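You operate a simulated robot arm through the tools that you are given. There is no shell and no other tool.

You run a simulated two-armed robot. Do the job below in one go: nothing can be reset, and whatever is moved stays where it is left.

## Task
Wrap the damp cylinder's rim in the blue band on the low turntable.
Fine: swing the band arm in, wind till the band closes, arm away, cylinder back where it stood. Set down upright: damp cylinder. Where these are worked on the way, their far stop is far enough and under half their travel is too little: band arm.

Only the result counts: the job must be done as asked and must still hold three seconds after the hand-in. Knocking over, shifting, dropping, spilling or breaking anything else fails it.

## Robot
Two 7-joint arms with fingered hands on one trunk that stands fixed in place. Base frame: the origin is at the foot of the trunk, x ahead of it, y to its left, z up. Readings come in mm, degrees, newtons and seconds.
The left shoulder is at [70, 140, 1133], the right one opposite. With the tool pointing down near the work surface each hand reaches from about 460 to 840 mm from the base axis, measured 20 degrees to its own side. Payload 3.9 kg a hand.
The TCP of each hand is the grasp point between the finger pads, 29 mm short of the fingertips. In the tool frame z runs along the fingers and y along their closing line. Largest opening 100 mm; the body of the gripper starts 34 mm behind the TCP. The gripper is a hand of 5 fingers: y runs from the thumb to the fingers, the wrist lies at [-15, -105, -177] in the tool frame, and closing takes about 1.5 s.
Orientation is that of the tool frame in the base frame, as a unit quaternion [w, x, y, z]. With the fingers straight down and the wrist toward the robot, the tool's x, y and z point along [0, 1, 0], [1, 0, 0] and [0, 0, -1] of the base frame.

## Interface
- The arms move only by the tool apply_moves. It takes "left_moves", "right_moves" or both (then of equal length, played together; a hand with none holds still); each is a list of rows, each an object (a shift or turn left out is 0, a gripper value left out holds the last) with "linear": the shift along the tool's x, y, z in mm, a list of three; "dr": the turn, a rotation vector about the tool's x, y, z in degrees, a list of three; "hand": the finger opening in mm, from 0 to 100. In form: [{"linear": [dx, dy, dz], "dr": [ax, ay, az], "hand": hand}, ...]. A call has 1 to 20 rows; each row shifts and turns the commanded pose from where the row before left it, along the tool's axes as they then stand. Rows are played at 5 a second. More than 50 mm and 8.6 degrees between two rows, or a gripper value outside its range, and nothing of the call is played. A pose out of reach is approached as far as the arm can. The call stops where the force on the tool passes 90 N (or 10 N more than at its start, if that is more) or the arm is blocked; 0.2 s more then pass. The fingers move at their own pace (about 153 mm/s each) and stop on an object; they squeeze with about 23 N. The grip force told is the motor's: it shows also when the fingers shut on nothing. Time passes only in rows, and 0.2 s behind the last, so rows that do not move let the fingers close. The reply holds the time, the measured pose of the TCP, the force on the tool along the base axes, the opening and the grip force, in the units named above and with some noise, with the torque about the TCP (base axes, N m) and any sound that the robot's microphone picked up.
- Cameras (640 x 400 px; columns grow to the right, rows downward): "scene" is now at [134.6, -5, 1443.1]; the picture's right is [-0.07, -1.00, 0.00], its down [-0.66, 0.05, -0.75] and it looks along [0.75, -0.05, -0.66] (base axes); focal length 256 px, centre (320, 200). "left" rides on the left gripper at [-65, -86, -121] in its tool frame; the picture's right is [-0.76, -0.31, 0.58], its down [0.59, -0.70, 0.40] and it looks along [0.28, 0.64, 0.71] (tool axes); focal length 247 px, centre (320, 200). "right" rides on the right gripper at [66, -86, -121] in its tool frame; the picture's right is [-0.76, 0.31, -0.58], its down [-0.59, -0.70, 0.40] and it looks along [-0.28, 0.64, 0.71] (tool axes); focal length 247 px, centre (320, 200). There is no depth. A picture from a camera that has moved, and an enlarged one, comes with that camera's place and axes in the base frame and with its lens.
- capture(camera): a new picture of that camera. It takes no simulated time.
- raise_lower(by): slides the trunk up (or, below 0, down) by that many mm; the arms and the scene camera ride with it, the base frame stays. It gives what a move gives, with no picture.
- set_grasp(shape, hand): the hand has 5 fingers and takes this shape, open, in about a second: jaw (thumb against the fingers, like two jaws); tri (thumb and two fingers); tip (a fingertip pinch); poke (one finger out to press); point (the index stretched); flat (the hand flat); cup (the hand cupped); fist (a fist). The gripper value then closes the fingers along that shape, each until it touches; the sizes above hold for jaw. It gives what a move gives, with no picture.
- aim_head(pan, tilt): turns the head with the scene camera to pan (to the left, within 86 degrees either way) and tilt (down, from -29 to 69), counted from straight ahead of the robot. It gives what a move gives.
- close_up(camera, box): a new picture of the part [left, top, right, bottom] of that camera's present view, enlarged. It takes no simulated time.
- finish_job(): hands the job in; it is judged then, once.

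Nothing tells you positions but the pictures and the camera data. Unless the task says otherwise, let go and move clear before handing in.

The tools are called after "Call:" by a JSON object that holds its "method" and its "body". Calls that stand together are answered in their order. apply_moves: Moves the arms, as the interface text tells. Its arguments: {"type":"object","properties":{"left_moves":{"type":"array"},"right_moves":{"type":"array"}},"required":[]} The other tools are called the same way: raise_lower (by) slides the trunk up or down; set_grasp (shape, hand) gives the hand a shape; aim_head (pan, tilt) turns the head that bears the scene camera; capture (camera) takes a picture; close_up (camera, box) takes an enlarged picture of a part of a camera's view; finish_job () hands the job in.

At the start:

```text
time: 0.0
left_tcp_pos: [356.9, 84.0, 1226.7]
left_orientation: [0.0, 0.755, 0.655, 0.0]
left_wrist_force: [0.0, -0.1, -0.1]
left_moment: [0.0, 0.0, -0.04]
left_gripper_width: 99.9
left_gripper_force: 0.0
left_shape: jaw
right_tcp_pos: [510.7, -312.9, 1263.1]
right_orientation: [0.0, 0.755, 0.656, 0.0]
right_wrist_force: [0.1, 0.0, -0.6]
right_moment: [-0.01, -0.04, 0.0]
right_gripper_width: 99.9
right_gripper_force: 0.1
right_shape: jaw
trunk travel left (down, up): [-775.0, 65.0]
head pan, tilt: [-4.0, 41.4]
```

scene: 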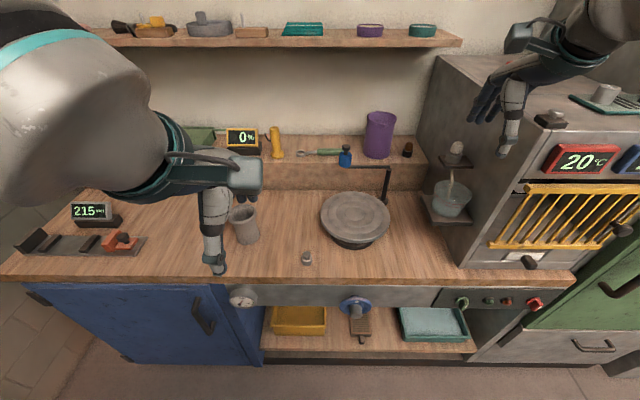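
right: 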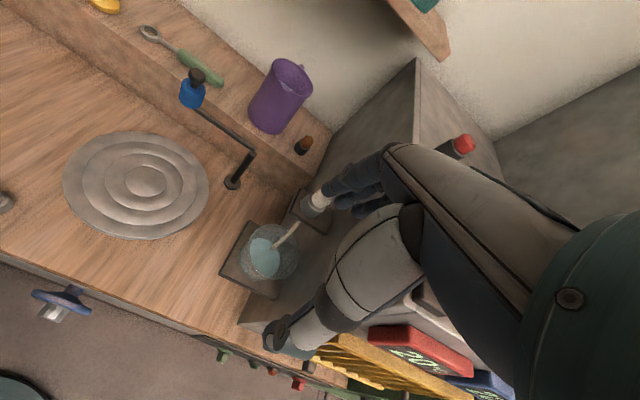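
left: 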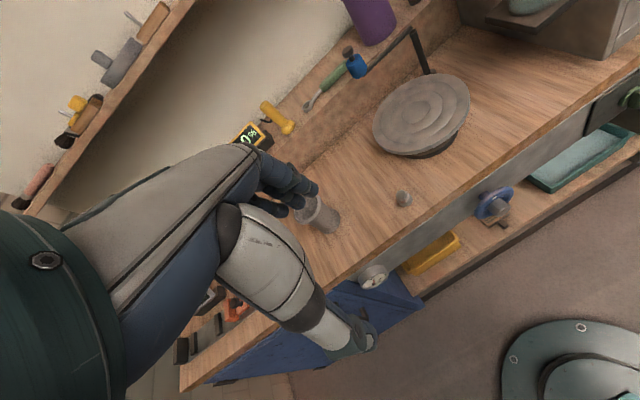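

The bench shows a grey cylinder on the left, a low turntable in the middle with a black pivoting arm carrying a blue piece behind it, a blue handwheel on the bench front and a "0 %" display. I'll look closer before moving anything.

Call:
{"method": "close_up", "body": {"camera": "scene", "box": [210, 90, 450, 240]}}

Call:
{"method": "close_up", "body": {"camera": "scene", "box": [210, 210, 450, 360]}}

Call:
{"method": "close_up", "body": {"camera": "right", "box": [40, 20, 320, 195]}}

Call:
{"method": "close_up", "body": {"camera": "left", "box": [240, 20, 560, 220]}}

```text
2.67 times, centred on (330, 165) of scene
camera zoom: at [134.6, -5.0, 1443.1], right [-0.07, -1.0, 0.0], down [-0.66, 0.05, -0.75], along [0.75, -0.05, -0.66], focal length 682 px, centre (293, 293)
```

zoom: 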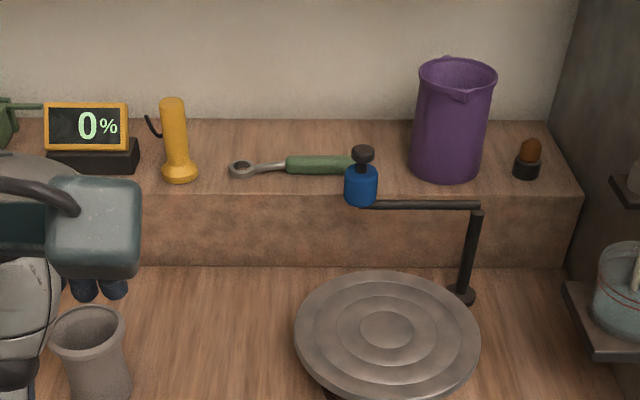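

```text
2.67 times, centred on (330, 285) of scene
camera zoom: at [134.6, -5.0, 1443.1], right [-0.07, -1.0, 0.0], down [-0.66, 0.05, -0.75], along [0.75, -0.05, -0.66], focal length 682 px, centre (293, -27)
```

zoom: 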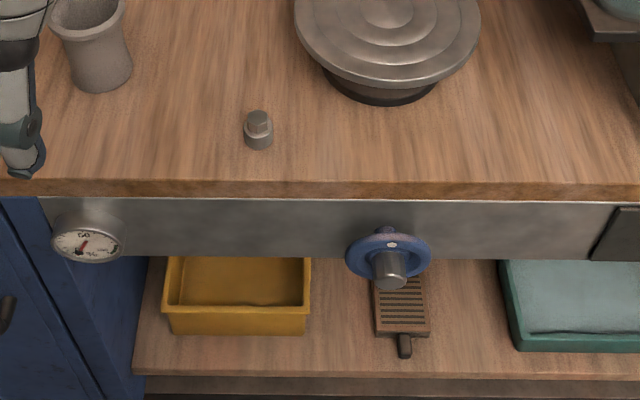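

```text
2.29 times, centred on (180, 108) of right
camera zoom: at [434.8, -235.5, 1383.7], right [0.2, -0.79, 0.58], down [-0.78, -0.48, -0.4], along [0.59, -0.37, -0.71], focal length 564 px, centre (640, 411)
```

zoom: 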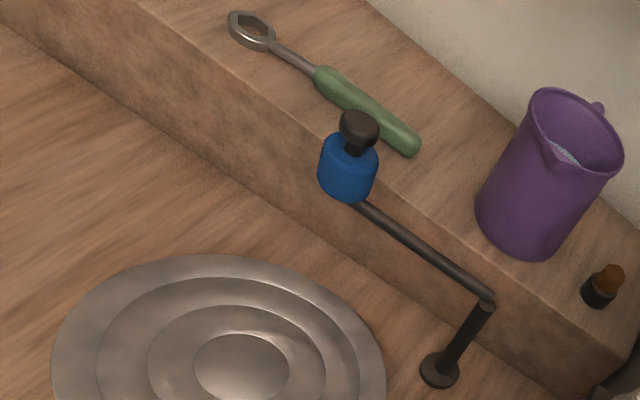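

```text
2.00 times, centred on (400, 120) of left
camera zoom: at [263.6, 30.2, 1348.3], right [-0.41, -0.71, -0.58], down [-0.61, 0.68, -0.4], along [0.68, 0.19, -0.71], focal length 494 px, centre (160, 360)
```

zoom: 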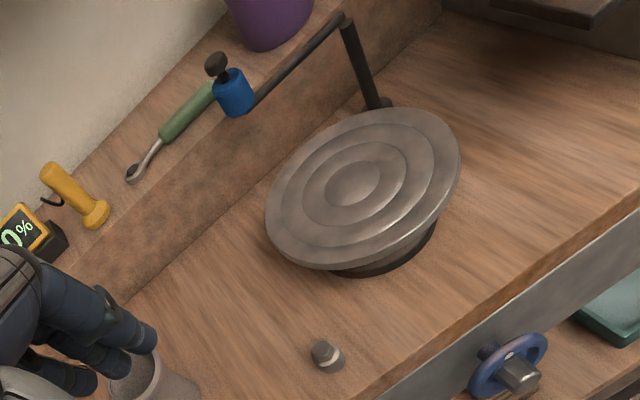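

The turntable centre triangulates to about [647, -141, 934], the arm post to about [780, -267] and the blue spool to about [793, -128, 1010]. The bench top is near z 855. I'll move the left hand aside to see the cylinder clearly.

Call:
{"method": "apply_moves", "body": {"left_moves": [{"linear": [45, 0, 0]}, {"linear": [45, 0, 0]}, {"linear": [45, 0, 0]}, {"linear": [45, 0, 0]}, {"linear": [45, 0, 0]}]}}

Call:
{"method": "capture", "body": {"camera": "scene"}}

Call:
{"method": "capture", "body": {"camera": "left"}}

```text
time: 1.2
left_tcp_pos: [361.0, 219.5, 1201.3]
left_orientation: [0.002, 0.755, 0.656, 0.0]
left_wrist_force: [1.1, -0.4, -0.2]
left_moment: [-0.03, -0.01, 0.02]
left_gripper_width: 99.9
left_gripper_force: 0.0
left_shape: jaw
left hand out of reach, approached as far as the arm can: row 3, 4, 5
right_tcp_pos: [510.0, -311.9, 1262.7]
right_orientation: [0.0, 0.755, 0.656, 0.0]
right_wrist_force: [-0.9, -0.2, -0.1]
right_moment: [-0.01, 0.01, 0.01]
right_gripper_width: 99.7
right_gripper_force: 0.0
right_shape: jaw
trunk travel left (down, up): [-775.0, 65.0]
head pan, tilt: [-4.0, 41.4]
```

```text
taken
camera scene: at [134.5, -4.4, 1443.1], right [-0.07, -1.0, 0.0], down [-0.66, 0.05, -0.75], along [0.75, -0.05, -0.66], focal length 256 px, centre (320, 200)
```

scene: 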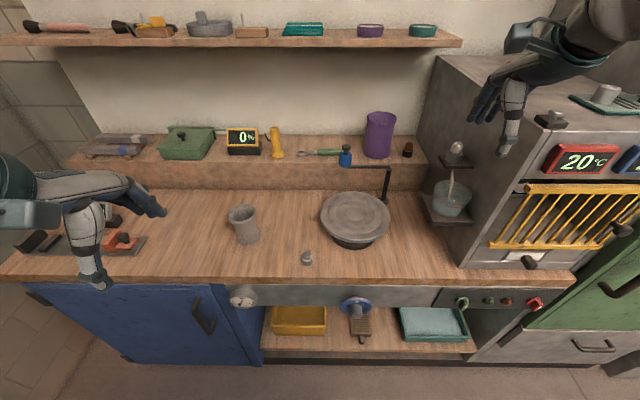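

```text
taken
camera left: at [269.0, 167.0, 1321.8], right [-0.41, -0.71, -0.58], down [-0.61, 0.68, -0.4], along [0.68, 0.19, -0.71], focal length 247 px, centre (320, 200)
```

left: 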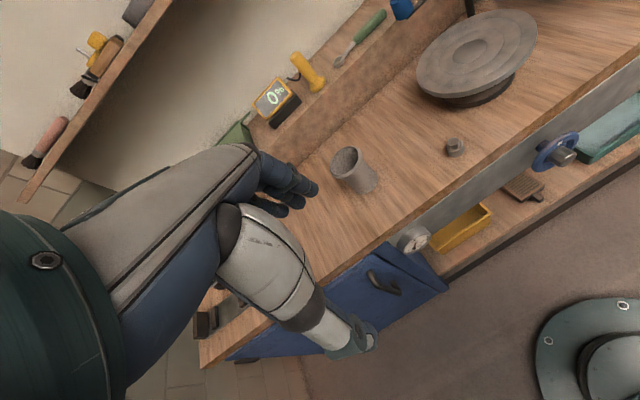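

Call:
{"method": "close_up", "body": {"camera": "scene", "box": [210, 190, 290, 260]}}

Call:
{"method": "close_up", "body": {"camera": "left", "box": [300, 120, 420, 210]}}

Call:
{"method": "close_up", "body": {"camera": "left", "box": [380, 100, 620, 260]}}

Call:
{"method": "close_up", "body": {"camera": "scene", "box": [320, 280, 400, 350]}}

```text
5.71 times, centred on (250, 225) of scene
camera zoom: at [134.5, -4.4, 1443.1], right [-0.07, -1.0, 0.0], down [-0.66, 0.05, -0.75], along [0.75, -0.05, -0.66], focal length 1463 px, centre (720, 57)
```

zoom: 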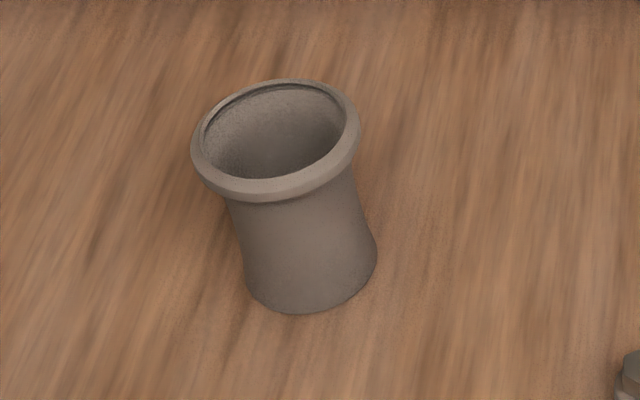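

```text
4.44 times, centred on (360, 165) of left
camera zoom: at [269.0, 167.0, 1321.8], right [-0.41, -0.71, -0.58], down [-0.61, 0.68, -0.4], along [0.68, 0.19, -0.71], focal length 1098 px, centre (142, 356)
```

zoom: 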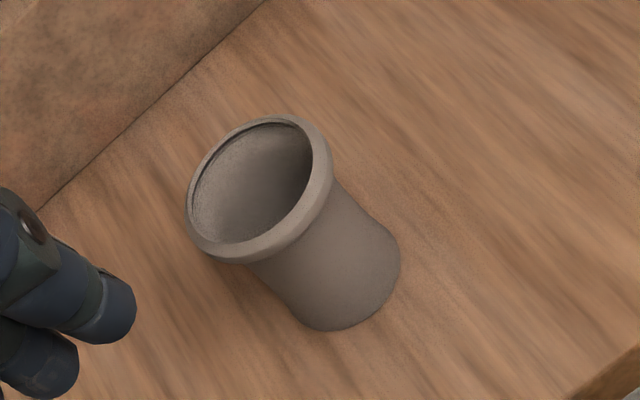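

```text
2.50 times, centred on (500, 180) of left
camera zoom: at [269.0, 167.0, 1321.8], right [-0.41, -0.71, -0.58], down [-0.61, 0.68, -0.4], along [0.68, 0.19, -0.71], focal length 617 px, centre (-130, 250)
```

zoom: 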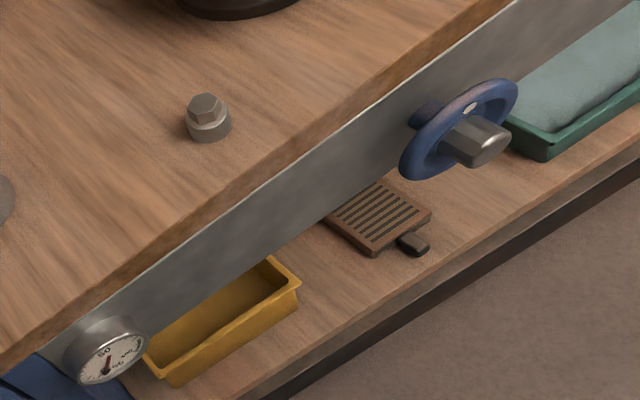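

```text
5.71 times, centred on (360, 315) of scene
camera zoom: at [134.5, -4.4, 1443.1], right [-0.07, -1.0, 0.0], down [-0.66, 0.05, -0.75], along [0.75, -0.05, -0.66], focal length 1463 px, centre (91, -457)
```

zoom: 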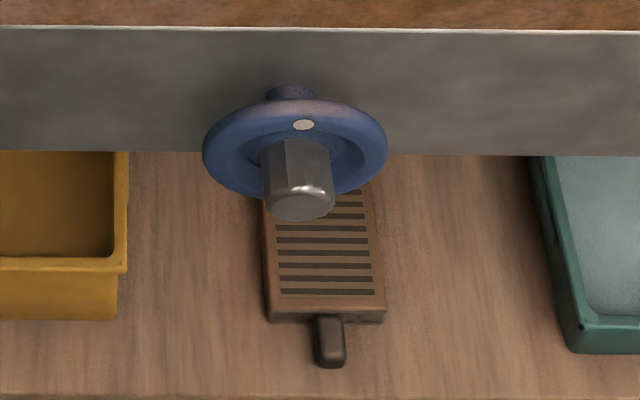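

The cylinder's rim centre is about [647, 173, 952] and its base is at about z 857. The rim is roughly 84 mm across and the body about 64 mm. I'll bring the left hand forward above it and check how the commanded pose behaves.

Call:
{"method": "apply_moves", "body": {"left_moves": [{"linear": [0, 45, 0]}, {"linear": [0, 45, 0]}, {"linear": [0, 45, 0]}]}}

Call:
{"method": "capture", "body": {"camera": "left"}}

Call:
{"method": "capture", "body": {"camera": "right"}}

```text
time: 2.0
left_tcp_pos: [500.4, 195.9, 1198.7]
left_orientation: [-0.001, 0.755, 0.655, -0.001]
left_wrist_force: [1.0, 0.3, 0.4]
left_moment: [-0.01, 0.05, -0.01]
left_gripper_width: 99.8
left_gripper_force: 0.0
left_shape: jaw
right_tcp_pos: [512.3, -314.7, 1261.2]
right_orientation: [-0.001, 0.756, 0.655, 0.0]
right_wrist_force: [-0.2, 0.0, 0.2]
right_moment: [0.02, 0.05, 0.0]
right_gripper_width: 99.7
right_gripper_force: 0.1
right_shape: jaw
trunk travel left (down, up): [-775.0, 65.0]
head pan, tilt: [-4.0, 41.4]
```

```text
taken
camera left: at [406.6, 142.8, 1320.3], right [-0.41, -0.71, -0.58], down [-0.61, 0.68, -0.4], along [0.67, 0.19, -0.71], focal length 247 px, centre (320, 200)
```

left: 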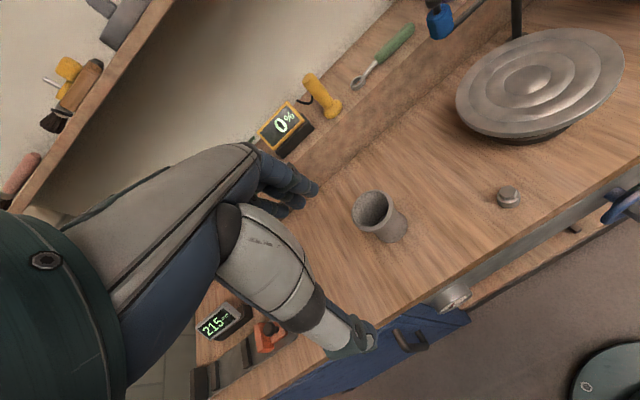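

```text
taken
camera right: at [436.7, -236.8, 1382.7], right [0.2, -0.79, 0.58], down [-0.78, -0.48, -0.4], along [0.59, -0.37, -0.71], focal length 247 px, centre (320, 200)
```

right: 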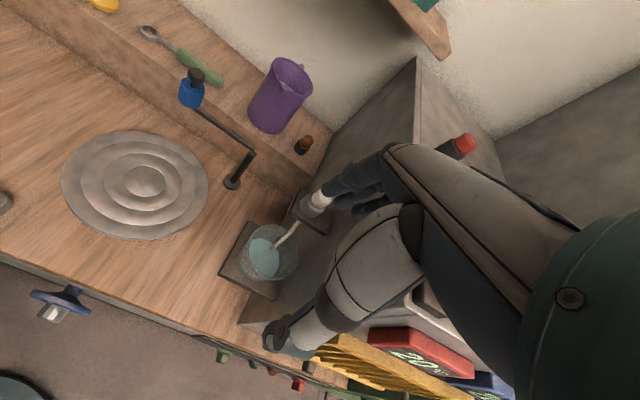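

Call:
{"method": "close_up", "body": {"camera": "left", "box": [330, 170, 440, 250]}}

Call:
{"method": "close_up", "body": {"camera": "left", "box": [400, 0, 640, 150]}}

```text
5.00 times, centred on (385, 210) of left
camera zoom: at [406.6, 142.8, 1320.3], right [-0.41, -0.71, -0.58], down [-0.61, 0.68, -0.4], along [0.67, 0.19, -0.71], focal length 1235 px, centre (-5, 150)
```

zoom: 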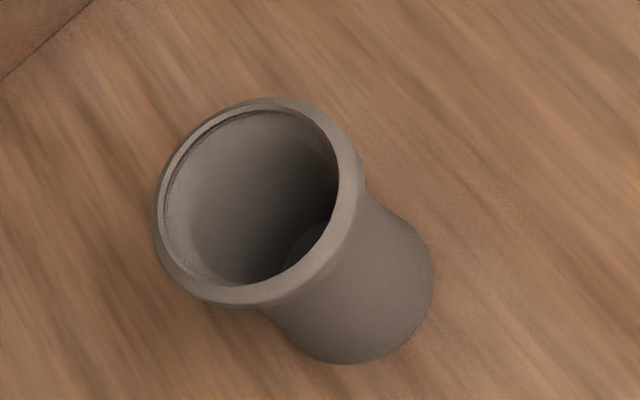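

```text
2.67 times, centred on (520, 75) of left
camera zoom: at [406.6, 142.8, 1320.3], right [-0.41, -0.71, -0.58], down [-0.61, 0.68, -0.4], along [0.67, 0.19, -0.71], focal length 659 px, centre (-213, 533)
```

zoom: 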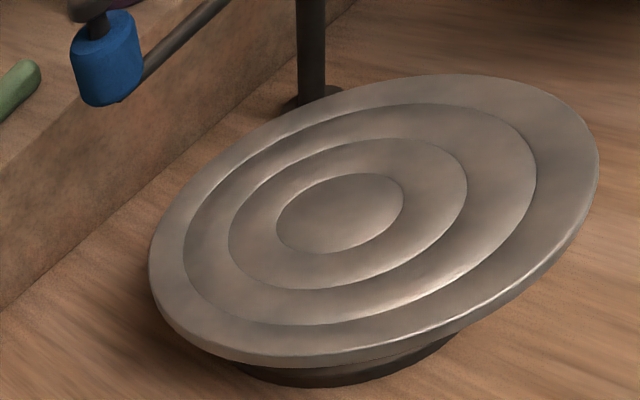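

The commanded pose clips to what the arm reached, so I can steer from the measured poses. Next I'll put the left hand above the cylinder, still clear of the rim, and check alignment.

Call:
{"method": "apply_moves", "body": {"left_moves": [{"linear": [-1, 37, 0]}, {"linear": [-1, 37, 0]}, {"linear": [-1, 37, 0]}, {"linear": [0, 36, 0]}, {"linear": [0, 0, 40]}, {"linear": [0, 0, 40]}, {"linear": [0, 0, 40]}, {"linear": [0, 0, 40]}, {"linear": [0, 0, 0]}]}}

Call:
{"method": "capture", "body": {"camera": "left"}}

Call:
{"method": "capture", "body": {"camera": "scene"}}

```text
time: 4.0
left_tcp_pos: [608.4, 177.9, 1045.0]
left_orientation: [0.0, 0.755, 0.656, 0.0]
left_wrist_force: [-0.9, -0.7, -0.4]
left_moment: [-0.03, 0.03, 0.01]
left_gripper_width: 100.0
left_gripper_force: 0.2
left_shape: jaw
left hand out of reach, approached as far as the arm can: row 4
right_tcp_pos: [510.4, -312.7, 1262.2]
right_orientation: [0.0, 0.755, 0.656, -0.001]
right_wrist_force: [-0.1, 0.4, -0.1]
right_moment: [0.02, -0.01, 0.01]
right_gripper_width: 99.7
right_gripper_force: 0.0
right_shape: jaw
trunk travel left (down, up): [-775.0, 65.0]
head pan, tilt: [-4.0, 41.4]
```

```text
taken
camera left: at [514.0, 126.1, 1165.8], right [-0.41, -0.71, -0.58], down [-0.61, 0.68, -0.4], along [0.68, 0.19, -0.71], focal length 247 px, centre (320, 200)
```

left: 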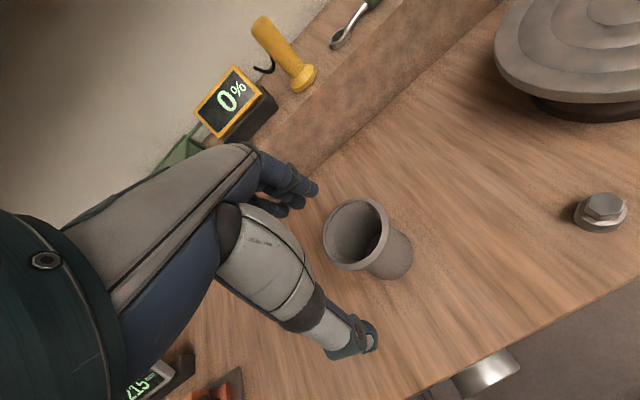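

```text
taken
camera scene: at [134.0, -5.3, 1443.2], right [-0.07, -1.0, 0.0], down [-0.66, 0.05, -0.75], along [0.75, -0.05, -0.66], focal length 256 px, centre (320, 200)
```

scene: 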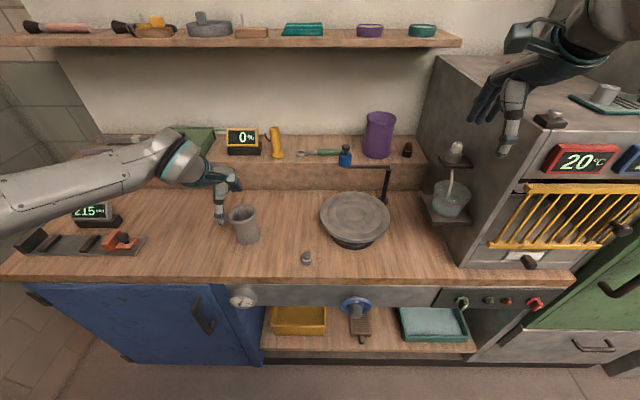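

Call:
{"method": "close_up", "body": {"camera": "left", "box": [300, 180, 428, 290]}}

Call:
{"method": "close_up", "body": {"camera": "scene", "box": [190, 160, 290, 250]}}

```text
3.64 times, centred on (364, 235) of left
camera zoom: at [514.0, 126.1, 1165.8], right [-0.41, -0.71, -0.58], down [-0.61, 0.68, -0.4], along [0.68, 0.19, -0.71], focal length 898 px, centre (160, 73)
```

zoom: 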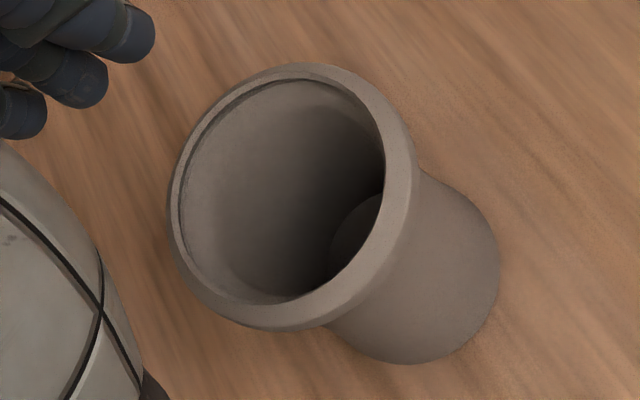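

```text
4.44 times, centred on (240, 205) of scene
camera zoom: at [134.0, -5.3, 1443.2], right [-0.07, -1.0, 0.0], down [-0.66, 0.05, -0.75], along [0.75, -0.05, -0.66], focal length 1138 px, centre (676, 178)
```

zoom: 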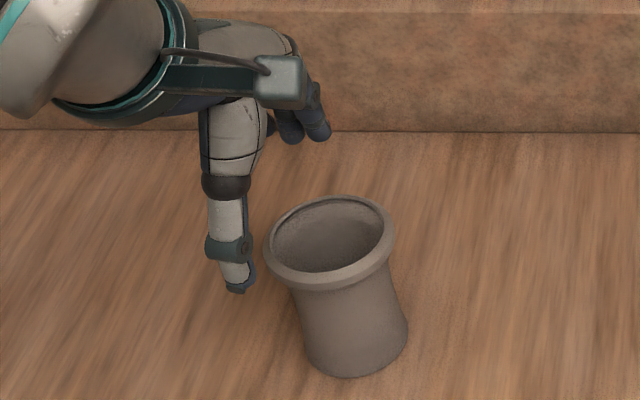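

Call:
{"method": "apply_moves", "body": {"left_moves": [{"linear": [-1.1, 40.2, 0]}, {"linear": [0, 0, 30]}, {"linear": [0, 0, 0]}]}}

Call:
{"method": "capture", "body": {"camera": "left"}}

Call:
{"method": "close_up", "body": {"camera": "scene", "box": [190, 160, 290, 250]}}

```text
time: 4.8
left_tcp_pos: [647.5, 172.3, 1013.4]
left_orientation: [0.001, 0.756, 0.655, 0.0]
left_wrist_force: [0.1, 0.1, 0.5]
left_moment: [0.03, -0.01, 0.02]
left_gripper_width: 99.8
left_gripper_force: 0.0
left_shape: jaw
right_tcp_pos: [509.2, -312.8, 1262.1]
right_orientation: [-0.001, 0.755, 0.655, 0.0]
right_wrist_force: [0.1, 0.4, -0.5]
right_moment: [0.02, 0.0, 0.04]
right_gripper_width: 99.7
right_gripper_force: 0.2
right_shape: jaw
trunk travel left (down, up): [-775.0, 65.0]
head pan, tilt: [-4.0, 41.4]
```

```text
taken
camera left: at [554.7, 119.6, 1135.1], right [-0.41, -0.71, -0.58], down [-0.61, 0.68, -0.4], along [0.68, 0.19, -0.71], focal length 247 px, centre (320, 200)
```

left: 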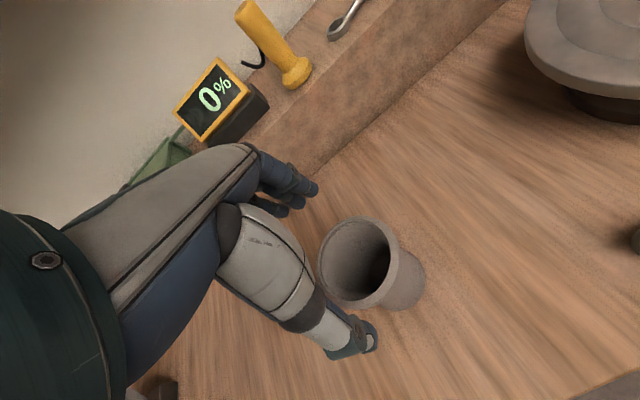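

```text
4.44 times, centred on (240, 205) of scene
camera zoom: at [134.2, -5.3, 1443.2], right [-0.07, -1.0, 0.0], down [-0.66, 0.05, -0.75], along [0.75, -0.05, -0.66], focal length 1138 px, centre (676, 178)
```

zoom: 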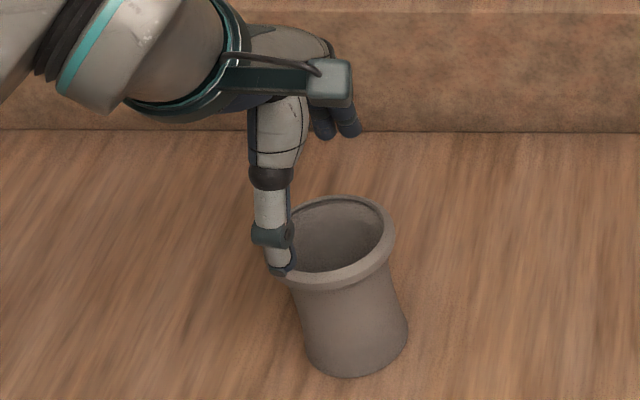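

Alignment looks good, with the rim centre at about (648, 172). I'll descend until the fingers straddle the rim and look again before closing.

Call:
{"method": "apply_moves", "body": {"left_moves": [{"linear": [0, 0, 20]}, {"linear": [0, 0, 20]}, {"linear": [0, 0, 20]}, {"linear": [0, 0, 18]}, {"linear": [0, 0, 0]}]}}

Call:
{"method": "capture", "body": {"camera": "left"}}

Call:
{"method": "close_up", "body": {"camera": "scene", "box": [190, 160, 290, 250]}}

```text
time: 6.0
left_tcp_pos: [648.1, 171.5, 936.6]
left_orientation: [0.002, 0.756, 0.655, 0.001]
left_wrist_force: [2.6, -1.0, 8.1]
left_moment: [-0.11, -0.28, 0.01]
left_gripper_width: 99.9
left_gripper_force: 0.1
left_shape: jaw
right_tcp_pos: [509.9, -312.7, 1262.0]
right_orientation: [0.0, 0.756, 0.655, 0.0]
right_wrist_force: [-1.0, -0.1, 0.9]
right_moment: [-0.01, 0.0, 0.02]
right_gripper_width: 100.0
right_gripper_force: 0.1
right_shape: jaw
trunk travel left (down, up): [-775.0, 65.0]
head pan, tilt: [-4.0, 41.4]
```

```text
taken
camera left: at [554.0, 119.5, 1056.7], right [-0.41, -0.71, -0.58], down [-0.61, 0.68, -0.4], along [0.68, 0.19, -0.71], focal length 247 px, centre (320, 200)
```

left: 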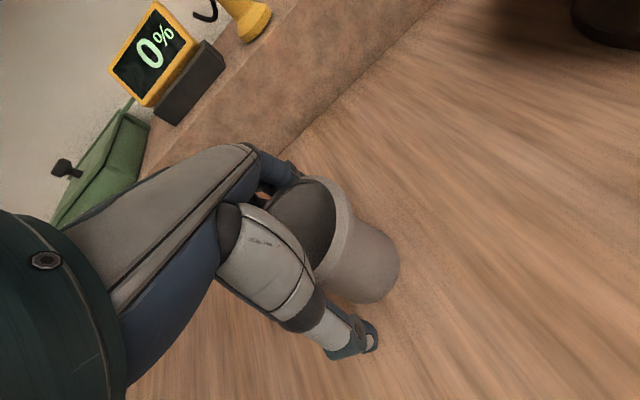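

```text
4.44 times, centred on (240, 205) of scene
camera zoom: at [134.0, -5.7, 1443.3], right [-0.07, -1.0, 0.0], down [-0.66, 0.05, -0.75], along [0.75, -0.05, -0.66], focal length 1138 px, centre (676, 178)
```

zoom: 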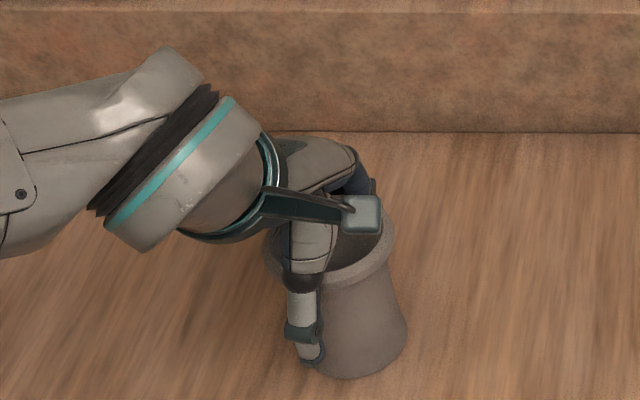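

The hand is lightly resting on the rim (8 N upward). I'll raise it a few millimetres until the force clears.

Call:
{"method": "apply_moves", "body": {"left_moves": [{"linear": [0, 0, -4]}, {"linear": [0, 0, 0]}]}}

```text
time: 6.6
left_tcp_pos: [646.2, 171.5, 938.3]
left_orientation: [-0.001, 0.756, 0.655, 0.0]
left_wrist_force: [1.0, 0.2, -0.1]
left_moment: [-0.01, -0.01, 0.0]
left_gripper_width: 99.6
left_gripper_force: 0.1
left_shape: jaw
right_tcp_pos: [509.8, -312.6, 1262.3]
right_orientation: [-0.001, 0.756, 0.655, 0.001]
right_wrist_force: [0.2, -0.8, 0.0]
right_moment: [0.03, -0.01, -0.02]
right_gripper_width: 99.8
right_gripper_force: 0.1
right_shape: jaw
trunk travel left (down, up): [-775.0, 65.0]
head pan, tilt: [-4.0, 41.4]
```

Call:
{"method": "apply_moves", "body": {"left_moves": [{"linear": [0, 0, -2], "hand": 92}, {"hand": 86}, {"hand": 80}, {"hand": 70}, {"hand": 60}, {"hand": 50}, {"hand": 50}, {"hand": 50}]}}

Call:
{"method": "capture", "body": {"camera": "left"}}

Call:
{"method": "close_up", "body": {"camera": "scene", "box": [190, 160, 290, 250]}}

```text
time: 8.4
left_tcp_pos: [647.6, 172.2, 940.3]
left_orientation: [0.0, 0.755, 0.656, 0.0]
left_wrist_force: [-1.3, -1.0, -0.1]
left_moment: [0.01, 0.06, 0.04]
left_gripper_width: 62.8
left_gripper_force: 22.6
left_shape: jaw
right_tcp_pos: [511.1, -312.4, 1262.4]
right_orientation: [0.0, 0.755, 0.656, 0.0]
right_wrist_force: [-0.6, 0.0, 0.4]
right_moment: [0.03, -0.02, 0.04]
right_gripper_width: 99.8
right_gripper_force: 0.1
right_shape: jaw
trunk travel left (down, up): [-775.0, 65.0]
head pan, tilt: [-4.0, 41.4]
```

```text
taken
camera left: at [554.1, 119.6, 1061.7], right [-0.41, -0.71, -0.58], down [-0.61, 0.68, -0.4], along [0.68, 0.19, -0.71], focal length 247 px, centre (320, 200)
```

left: 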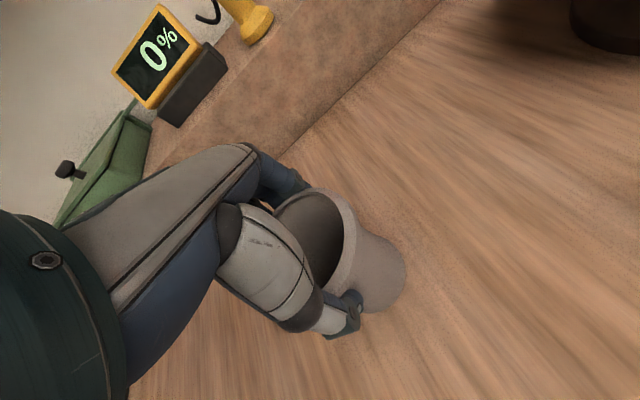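

```text
4.44 times, centred on (240, 205) of scene
camera zoom: at [134.6, -5.2, 1443.1], right [-0.07, -1.0, 0.0], down [-0.66, 0.05, -0.75], along [0.75, -0.05, -0.66], focal length 1138 px, centre (676, 178)
```

zoom: 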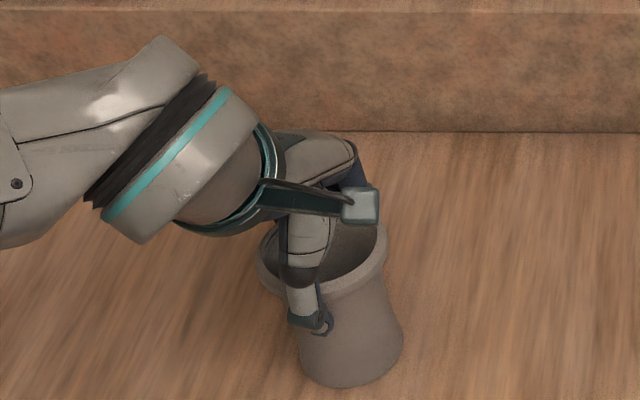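

The fingers closed to 63 mm around the body under the lip, with a 22.6 N grip. I'll lift slowly and check that the hold is firm and the cylinder upright.

Call:
{"method": "apply_moves", "body": {"left_moves": [{"linear": [0, 0, -10]}, {"linear": [0, 0, -20]}, {"linear": [0, 0, -25]}, {"linear": [0, 0, 0]}]}}

Call:
{"method": "capture", "body": {"camera": "left"}}

Call:
{"method": "capture", "body": {"camera": "right"}}

Call:
{"method": "close_up", "body": {"camera": "scene", "box": [190, 140, 290, 230]}}

```text
time: 9.4
left_tcp_pos: [647.0, 171.2, 995.6]
left_orientation: [-0.001, 0.755, 0.655, 0.0]
left_wrist_force: [0.9, -0.1, -2.9]
left_moment: [0.01, -0.02, -0.01]
left_gripper_width: 63.1
left_gripper_force: 22.6
left_shape: jaw
right_tcp_pos: [511.3, -313.2, 1261.6]
right_orientation: [0.0, 0.755, 0.655, 0.0]
right_wrist_force: [0.0, 0.0, 0.0]
right_moment: [0.02, -0.03, -0.01]
right_gripper_width: 99.7
right_gripper_force: 0.0
right_shape: jaw
trunk travel left (down, up): [-775.0, 65.0]
head pan, tilt: [-4.0, 41.4]
```

```text
taken
camera left: at [555.5, 119.4, 1116.4], right [-0.41, -0.71, -0.58], down [-0.61, 0.68, -0.4], along [0.67, 0.19, -0.71], focal length 247 px, centre (320, 200)
```

left: 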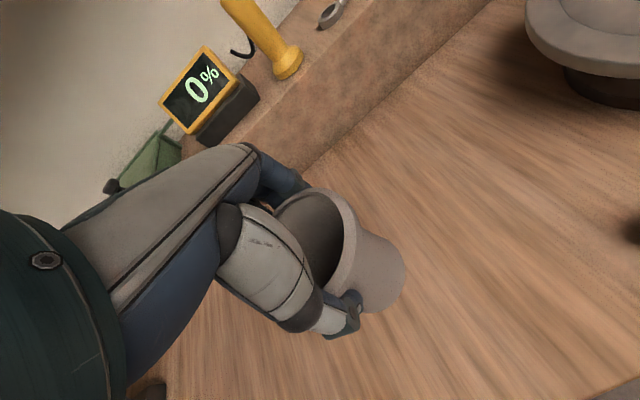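

```text
taken
camera right: at [435.5, -235.4, 1383.4], right [0.2, -0.79, 0.58], down [-0.78, -0.48, -0.4], along [0.59, -0.37, -0.71], focal length 247 px, centre (320, 200)
```

right: 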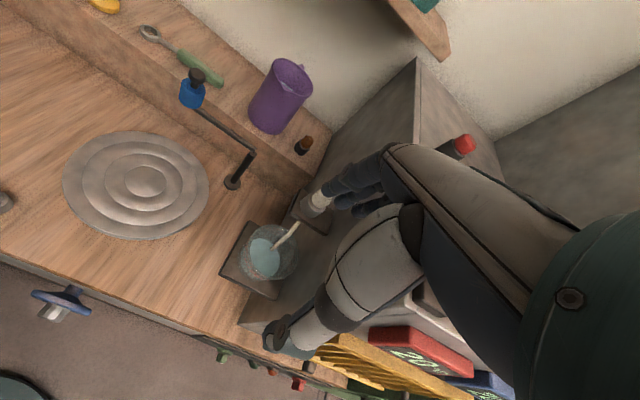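

```text
4.44 times, centred on (240, 185) of scene
camera zoom: at [135.4, -4.8, 1443.0], right [-0.07, -1.0, 0.0], down [-0.66, 0.05, -0.75], along [0.75, -0.05, -0.66], focal length 1138 px, centre (676, 267)
```

zoom: 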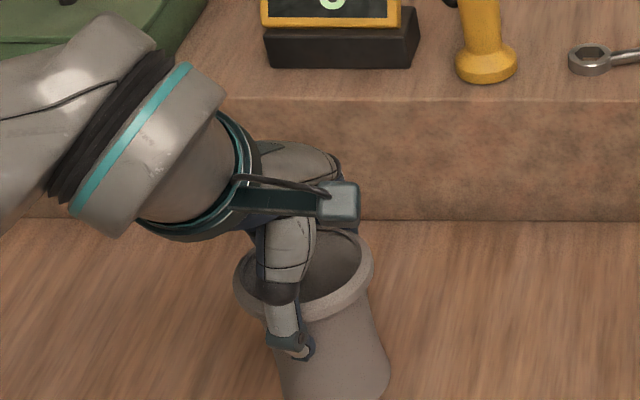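

The hold is firm: about 3 N of weight, upright, the base roughly 83 mm below the TCP. I'll raise the trunk for better reach before carrying it across to the turntable.

Call:
{"method": "raise_lower", "body": {"by": 60}}

Call:
{"method": "capture", "body": {"camera": "scene"}}

Call:
{"method": "capture", "body": {"camera": "left"}}

```text
time: 10.4
left_tcp_pos: [648.3, 171.6, 1054.6]
left_orientation: [0.001, 0.755, 0.655, 0.0]
left_wrist_force: [-0.6, -0.7, -2.9]
left_moment: [-0.03, -0.03, 0.01]
left_gripper_width: 62.7
left_gripper_force: 23.0
left_shape: jaw
right_tcp_pos: [511.4, -313.6, 1322.0]
right_orientation: [0.0, 0.756, 0.655, -0.001]
right_wrist_force: [0.2, -0.1, 1.1]
right_moment: [0.01, -0.02, 0.02]
right_gripper_width: 99.6
right_gripper_force: 0.1
right_shape: jaw
trunk travel left (down, up): [-835.0, 5.0]
head pan, tilt: [-4.0, 41.4]
```

```text
taken
camera scene: at [135.3, -5.0, 1503.0], right [-0.07, -1.0, 0.0], down [-0.66, 0.05, -0.75], along [0.75, -0.05, -0.66], focal length 256 px, centre (320, 200)
```

scene: 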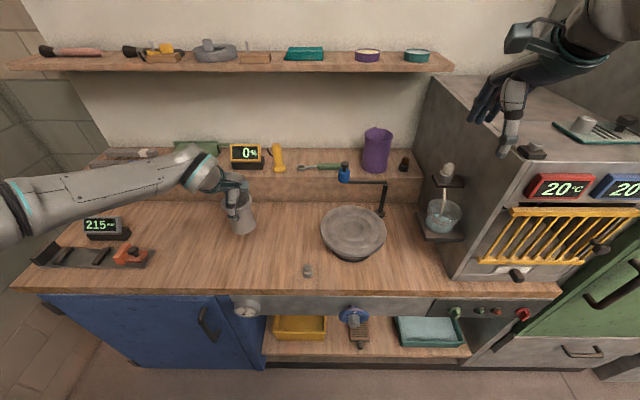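

```text
taken
camera left: at [555.5, 119.3, 1176.2], right [-0.41, -0.71, -0.58], down [-0.61, 0.68, -0.4], along [0.67, 0.19, -0.71], focal length 247 px, centre (320, 200)
```

left: 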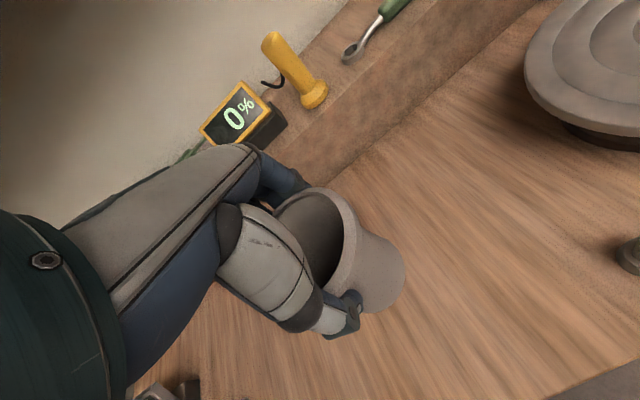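

Call:
{"method": "close_up", "body": {"camera": "scene", "box": [300, 160, 420, 265]}}

Call:
{"method": "close_up", "body": {"camera": "right", "box": [40, 60, 280, 210]}}

```text
3.81 times, centred on (360, 212) of scene
camera zoom: at [135.3, -5.0, 1503.0], right [-0.07, -1.0, 0.0], down [-0.66, 0.05, -0.75], along [0.75, -0.05, -0.66], focal length 975 px, centre (168, 152)
```

zoom: 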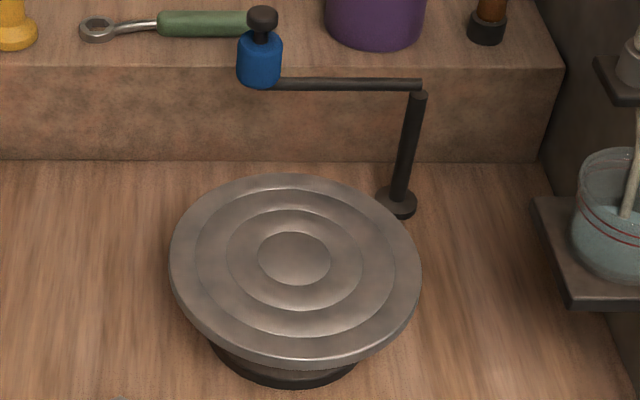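

```text
2.67 times, centred on (160, 135) of right
camera zoom: at [435.5, -235.6, 1443.4], right [0.2, -0.79, 0.58], down [-0.78, -0.48, -0.4], along [0.59, -0.37, -0.71], focal length 659 px, centre (747, 373)
```

zoom: 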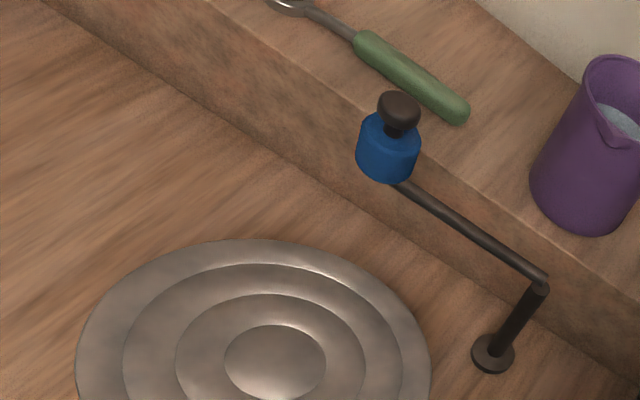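

Call:
{"method": "close_up", "body": {"camera": "left", "box": [240, 160, 432, 340]}}

Call:
{"method": "close_up", "body": {"camera": "scene", "box": [190, 160, 290, 250]}}

```text
2.22 times, centred on (336, 250) of left
camera zoom: at [555.5, 119.3, 1176.2], right [-0.41, -0.71, -0.58], down [-0.61, 0.68, -0.4], along [0.67, 0.19, -0.71], focal length 549 px, centre (284, 89)
```

zoom: 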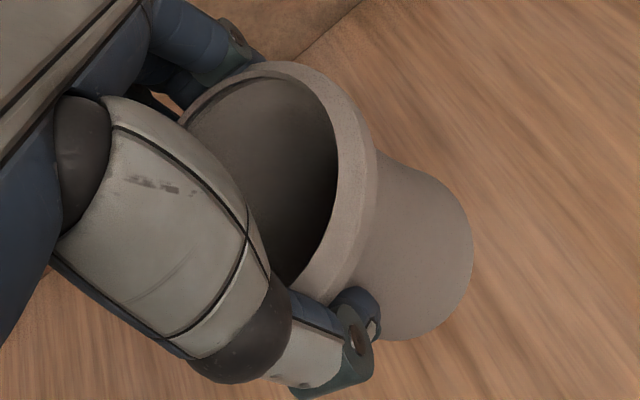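

```text
4.44 times, centred on (240, 205) of scene
camera zoom: at [135.3, -5.0, 1503.0], right [-0.07, -1.0, 0.0], down [-0.66, 0.05, -0.75], along [0.75, -0.05, -0.66], focal length 1138 px, centre (676, 178)
```

zoom: 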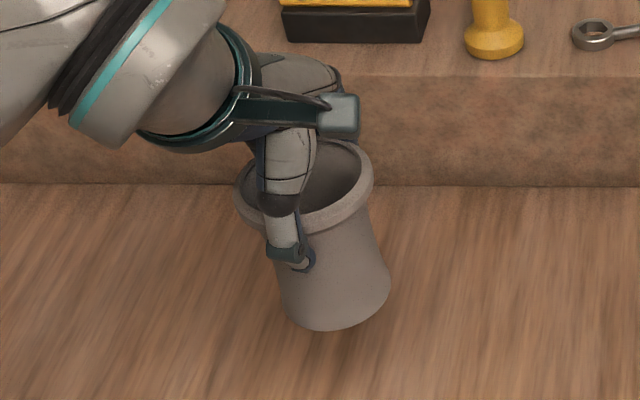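

The turntable centre refines to (646, -140, 935). The cylinder's axis sits about (-4, +5) mm from the TCP. I'll carry it across at height to over the turntable centre.

Call:
{"method": "apply_moves", "body": {"left_moves": [{"linear": [-39.1, 5.7, 0]}, {"linear": [-39.1, 5.7, 0]}, {"linear": [-39.1, 5.7, 0]}, {"linear": [-39.1, 5.7, 0]}, {"linear": [-39.1, 5.7, 0]}, {"linear": [-39.1, 5.7, 0]}, {"linear": [-39.1, 5.7, 0]}, {"linear": [-39.1, 5.7, 0]}, {"linear": [0, 0, 0]}]}}

Call:
{"method": "capture", "body": {"camera": "scene"}}

Call:
{"method": "capture", "body": {"camera": "left"}}

Call:
{"method": "capture", "body": {"camera": "right"}}

```text
time: 12.4
left_tcp_pos: [649.4, -143.5, 1055.1]
left_orientation: [0.0, 0.756, 0.655, -0.001]
left_wrist_force: [-0.1, 0.0, -2.3]
left_moment: [-0.01, 0.03, 0.03]
left_gripper_width: 62.6
left_gripper_force: 22.4
left_shape: jaw
right_tcp_pos: [511.9, -312.0, 1322.2]
right_orientation: [-0.001, 0.755, 0.656, 0.001]
right_wrist_force: [1.3, 0.2, 0.2]
right_moment: [-0.01, 0.02, 0.01]
right_gripper_width: 99.6
right_gripper_force: 0.0
right_shape: jaw
trunk travel left (down, up): [-835.0, 5.0]
head pan, tilt: [-4.0, 41.4]
```

```text
taken
camera scene: at [134.9, -3.9, 1503.1], right [-0.07, -1.0, 0.0], down [-0.66, 0.05, -0.75], along [0.75, -0.05, -0.66], focal length 256 px, centre (320, 200)
```

scene: 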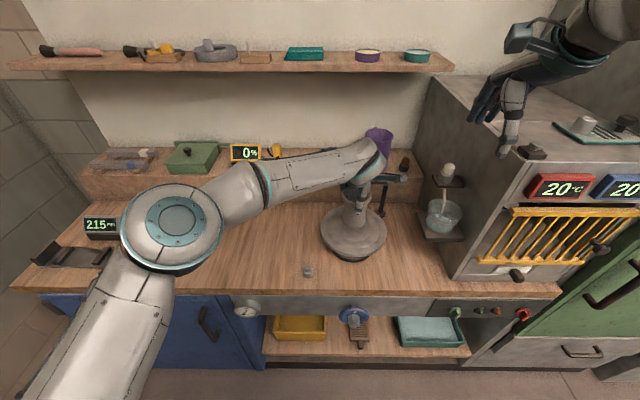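

```text
taken
camera left: at [556.5, -196.8, 1176.7], right [-0.41, -0.71, -0.58], down [-0.61, 0.68, -0.4], along [0.68, 0.19, -0.71], focal length 247 px, centre (320, 200)
```

left: 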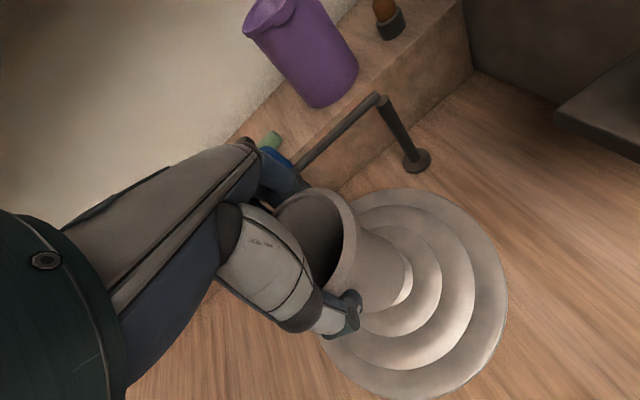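

```text
taken
camera right: at [435.1, -234.5, 1443.8], right [0.2, -0.79, 0.58], down [-0.78, -0.48, -0.4], along [0.59, -0.37, -0.71], focal length 247 px, centre (320, 200)
```

right: 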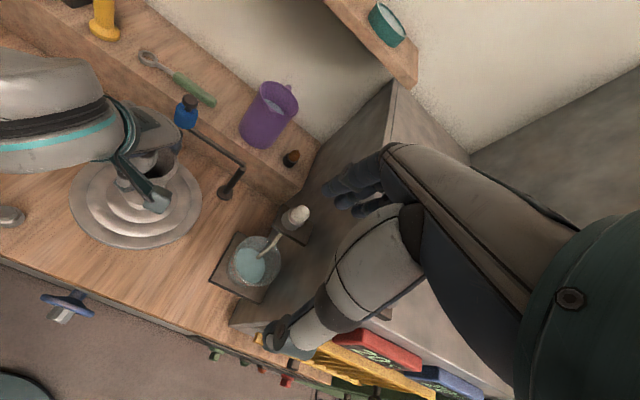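

Call:
{"method": "apply_moves", "body": {"left_moves": [{"linear": [-1, 0, 10]}, {"linear": [0, 0, 10]}, {"linear": [0, 0, 10]}, {"linear": [0, 0, 0]}]}}

Call:
{"method": "capture", "body": {"camera": "left"}}

Call:
{"method": "close_up", "body": {"camera": "scene", "box": [300, 160, 420, 265]}}

Call:
{"method": "close_up", "body": {"camera": "right", "box": [40, 80, 280, 255]}}

```text
time: 13.4
left_tcp_pos: [649.5, -144.9, 1025.2]
left_orientation: [0.0, 0.756, 0.654, 0.0]
left_wrist_force: [0.5, -1.0, -2.3]
left_moment: [0.01, -0.01, 0.0]
left_gripper_width: 62.5
left_gripper_force: 23.7
left_shape: jaw
right_tcp_pos: [510.5, -313.1, 1321.4]
right_orientation: [0.0, 0.756, 0.655, 0.0]
right_wrist_force: [0.5, -0.2, 0.1]
right_moment: [0.0, 0.01, -0.01]
right_gripper_width: 99.9
right_gripper_force: 0.1
right_shape: jaw
trunk travel left (down, up): [-835.0, 5.0]
head pan, tilt: [-4.0, 41.4]
```

```text
taken
camera left: at [555.6, -198.5, 1146.4], right [-0.41, -0.71, -0.58], down [-0.61, 0.68, -0.4], along [0.68, 0.19, -0.71], focal length 247 px, centre (320, 200)
```

left: 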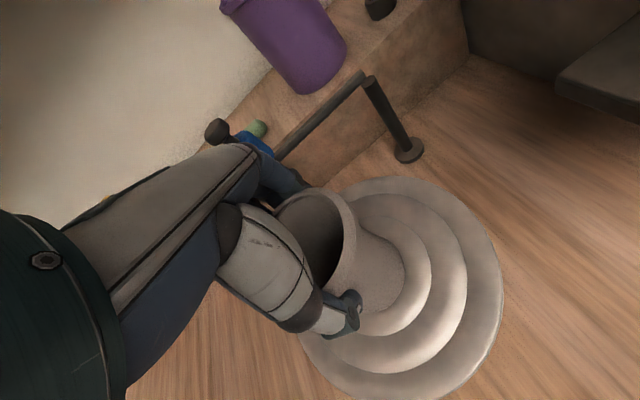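

```text
3.81 times, centred on (360, 212) of scene
camera zoom: at [135.0, -5.3, 1503.0], right [-0.07, -1.0, 0.0], down [-0.66, 0.05, -0.75], along [0.75, -0.05, -0.66], focal length 975 px, centre (168, 152)
```

zoom: 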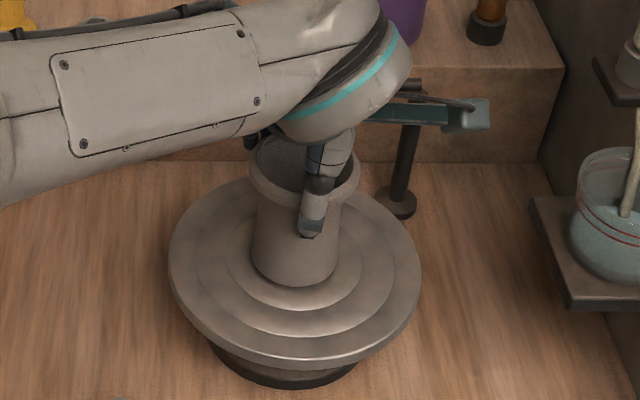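

```text
2.29 times, centred on (160, 168) of right
camera zoom: at [435.2, -235.9, 1443.5], right [0.2, -0.79, 0.58], down [-0.78, -0.48, -0.4], along [0.59, -0.37, -0.71], focal length 564 px, centre (686, 274)
```

zoom: 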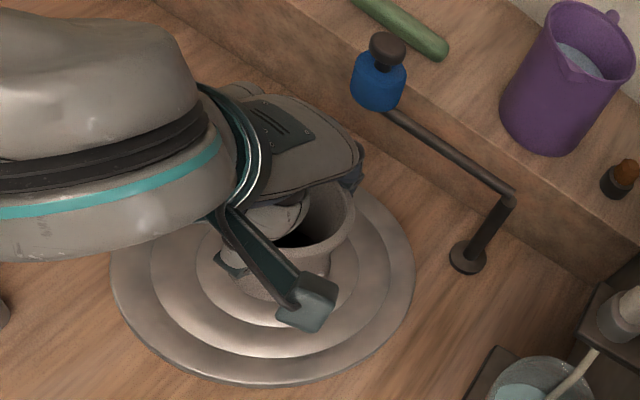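

The cylinder is centred over the turntable rings. I'll lower it gently in small steps until contact.

Call:
{"method": "apply_moves", "body": {"left_moves": [{"linear": [0, 0, 2]}, {"linear": [0, 0, 2]}, {"linear": [0, 0, 0]}]}}

```text
time: 14.2
left_tcp_pos: [650.2, -144.7, 1021.3]
left_orientation: [0.0, 0.755, 0.655, 0.0]
left_wrist_force: [-0.6, 0.8, -2.5]
left_moment: [-0.06, 0.0, 0.02]
left_gripper_width: 62.8
left_gripper_force: 22.8
left_shape: jaw
right_tcp_pos: [511.9, -313.2, 1322.8]
right_orientation: [-0.001, 0.755, 0.655, 0.0]
right_wrist_force: [0.2, 0.0, -0.6]
right_moment: [0.0, -0.02, 0.06]
right_gripper_width: 99.8
right_gripper_force: 0.0
right_shape: jaw
trunk travel left (down, up): [-835.0, 5.0]
head pan, tilt: [-4.0, 41.4]
```

Call:
{"method": "apply_moves", "body": {"left_moves": [{"linear": [0, 0, 1.5]}, {"linear": [0, 0, 0]}]}}

Call:
{"method": "apply_moves", "body": {"left_moves": [{"linear": [0, 0, 1.5]}, {"linear": [0, 0, 0]}]}}

```text
time: 14.8
left_tcp_pos: [648.2, -144.3, 1020.0]
left_orientation: [0.0, 0.755, 0.656, 0.0]
left_wrist_force: [0.8, -1.4, 2.7]
left_moment: [0.01, 0.11, 0.03]
left_gripper_width: 62.6
left_gripper_force: 22.8
left_shape: jaw
right_tcp_pos: [509.7, -312.1, 1322.4]
right_orientation: [0.0, 0.755, 0.656, 0.0]
right_wrist_force: [-0.3, 0.2, 0.2]
right_moment: [0.01, 0.02, 0.0]
right_gripper_width: 99.6
right_gripper_force: 0.1
right_shape: jaw
trunk travel left (down, up): [-835.0, 5.0]
head pan, tilt: [-4.0, 41.4]
```

```text
time: 15.4
left_tcp_pos: [648.7, -145.6, 1020.0]
left_orientation: [0.001, 0.755, 0.655, 0.001]
left_wrist_force: [2.0, -1.1, 10.5]
left_moment: [0.05, 0.19, 0.0]
left_gripper_width: 62.3
left_gripper_force: 23.2
left_shape: jaw
right_tcp_pos: [509.9, -312.3, 1322.5]
right_orientation: [-0.001, 0.756, 0.655, 0.0]
right_wrist_force: [-0.1, -0.8, 0.3]
right_moment: [0.01, -0.02, 0.02]
right_gripper_width: 99.7
right_gripper_force: 0.1
right_shape: jaw
trunk travel left (down, up): [-835.0, 5.0]
head pan, tilt: [-4.0, 41.4]
```

Contact was made at a commanded z of about 1019. I'll ease off the pressure, open the hand, centre it and look.

Call:
{"method": "apply_moves", "body": {"left_moves": [{"linear": [0, 0, -1.5]}, {"hand": 68}, {"hand": 74}, {"hand": 80}, {"hand": 88}, {"hand": 100}, {"hand": 100}, {"hand": 100}]}}

Call:
{"method": "capture", "body": {"camera": "left"}}

Call:
{"method": "close_up", "body": {"camera": "scene", "box": [300, 160, 420, 265]}}

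```text
time: 17.2
left_tcp_pos: [649.2, -144.1, 1020.4]
left_orientation: [0.0, 0.755, 0.655, 0.0]
left_wrist_force: [0.1, 0.4, -0.5]
left_moment: [0.02, -0.01, 0.0]
left_gripper_width: 99.8
left_gripper_force: 0.1
left_shape: jaw
right_tcp_pos: [510.6, -313.0, 1322.0]
right_orientation: [0.0, 0.755, 0.655, -0.001]
right_wrist_force: [-0.3, 0.0, 0.0]
right_moment: [0.01, 0.03, 0.01]
right_gripper_width: 99.7
right_gripper_force: 0.2
right_shape: jaw
trunk travel left (down, up): [-835.0, 5.0]
head pan, tilt: [-4.0, 41.4]
```

```text
taken
camera left: at [556.1, -197.7, 1140.9], right [-0.41, -0.71, -0.58], down [-0.61, 0.68, -0.4], along [0.68, 0.19, -0.71], focal length 247 px, centre (320, 200)
```

left: 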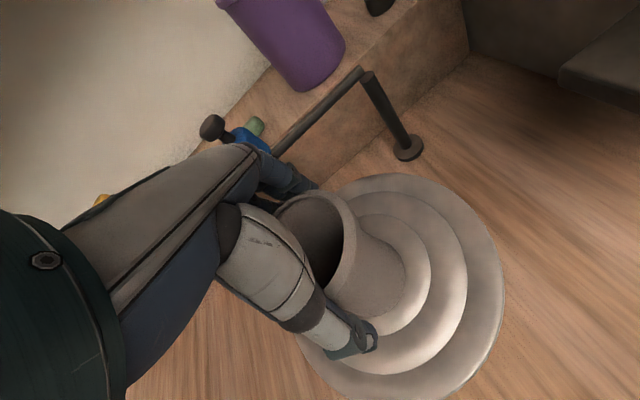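

```text
3.81 times, centred on (360, 212) of scene
camera zoom: at [134.6, -5.1, 1503.1], right [-0.07, -1.0, 0.0], down [-0.66, 0.05, -0.75], along [0.75, -0.05, -0.66], focal length 975 px, centre (168, 152)
```

zoom: 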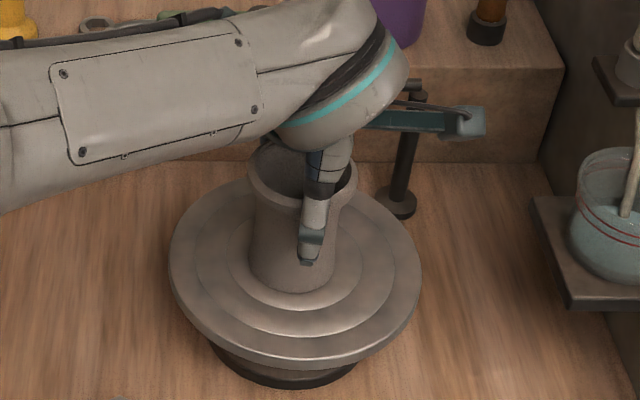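

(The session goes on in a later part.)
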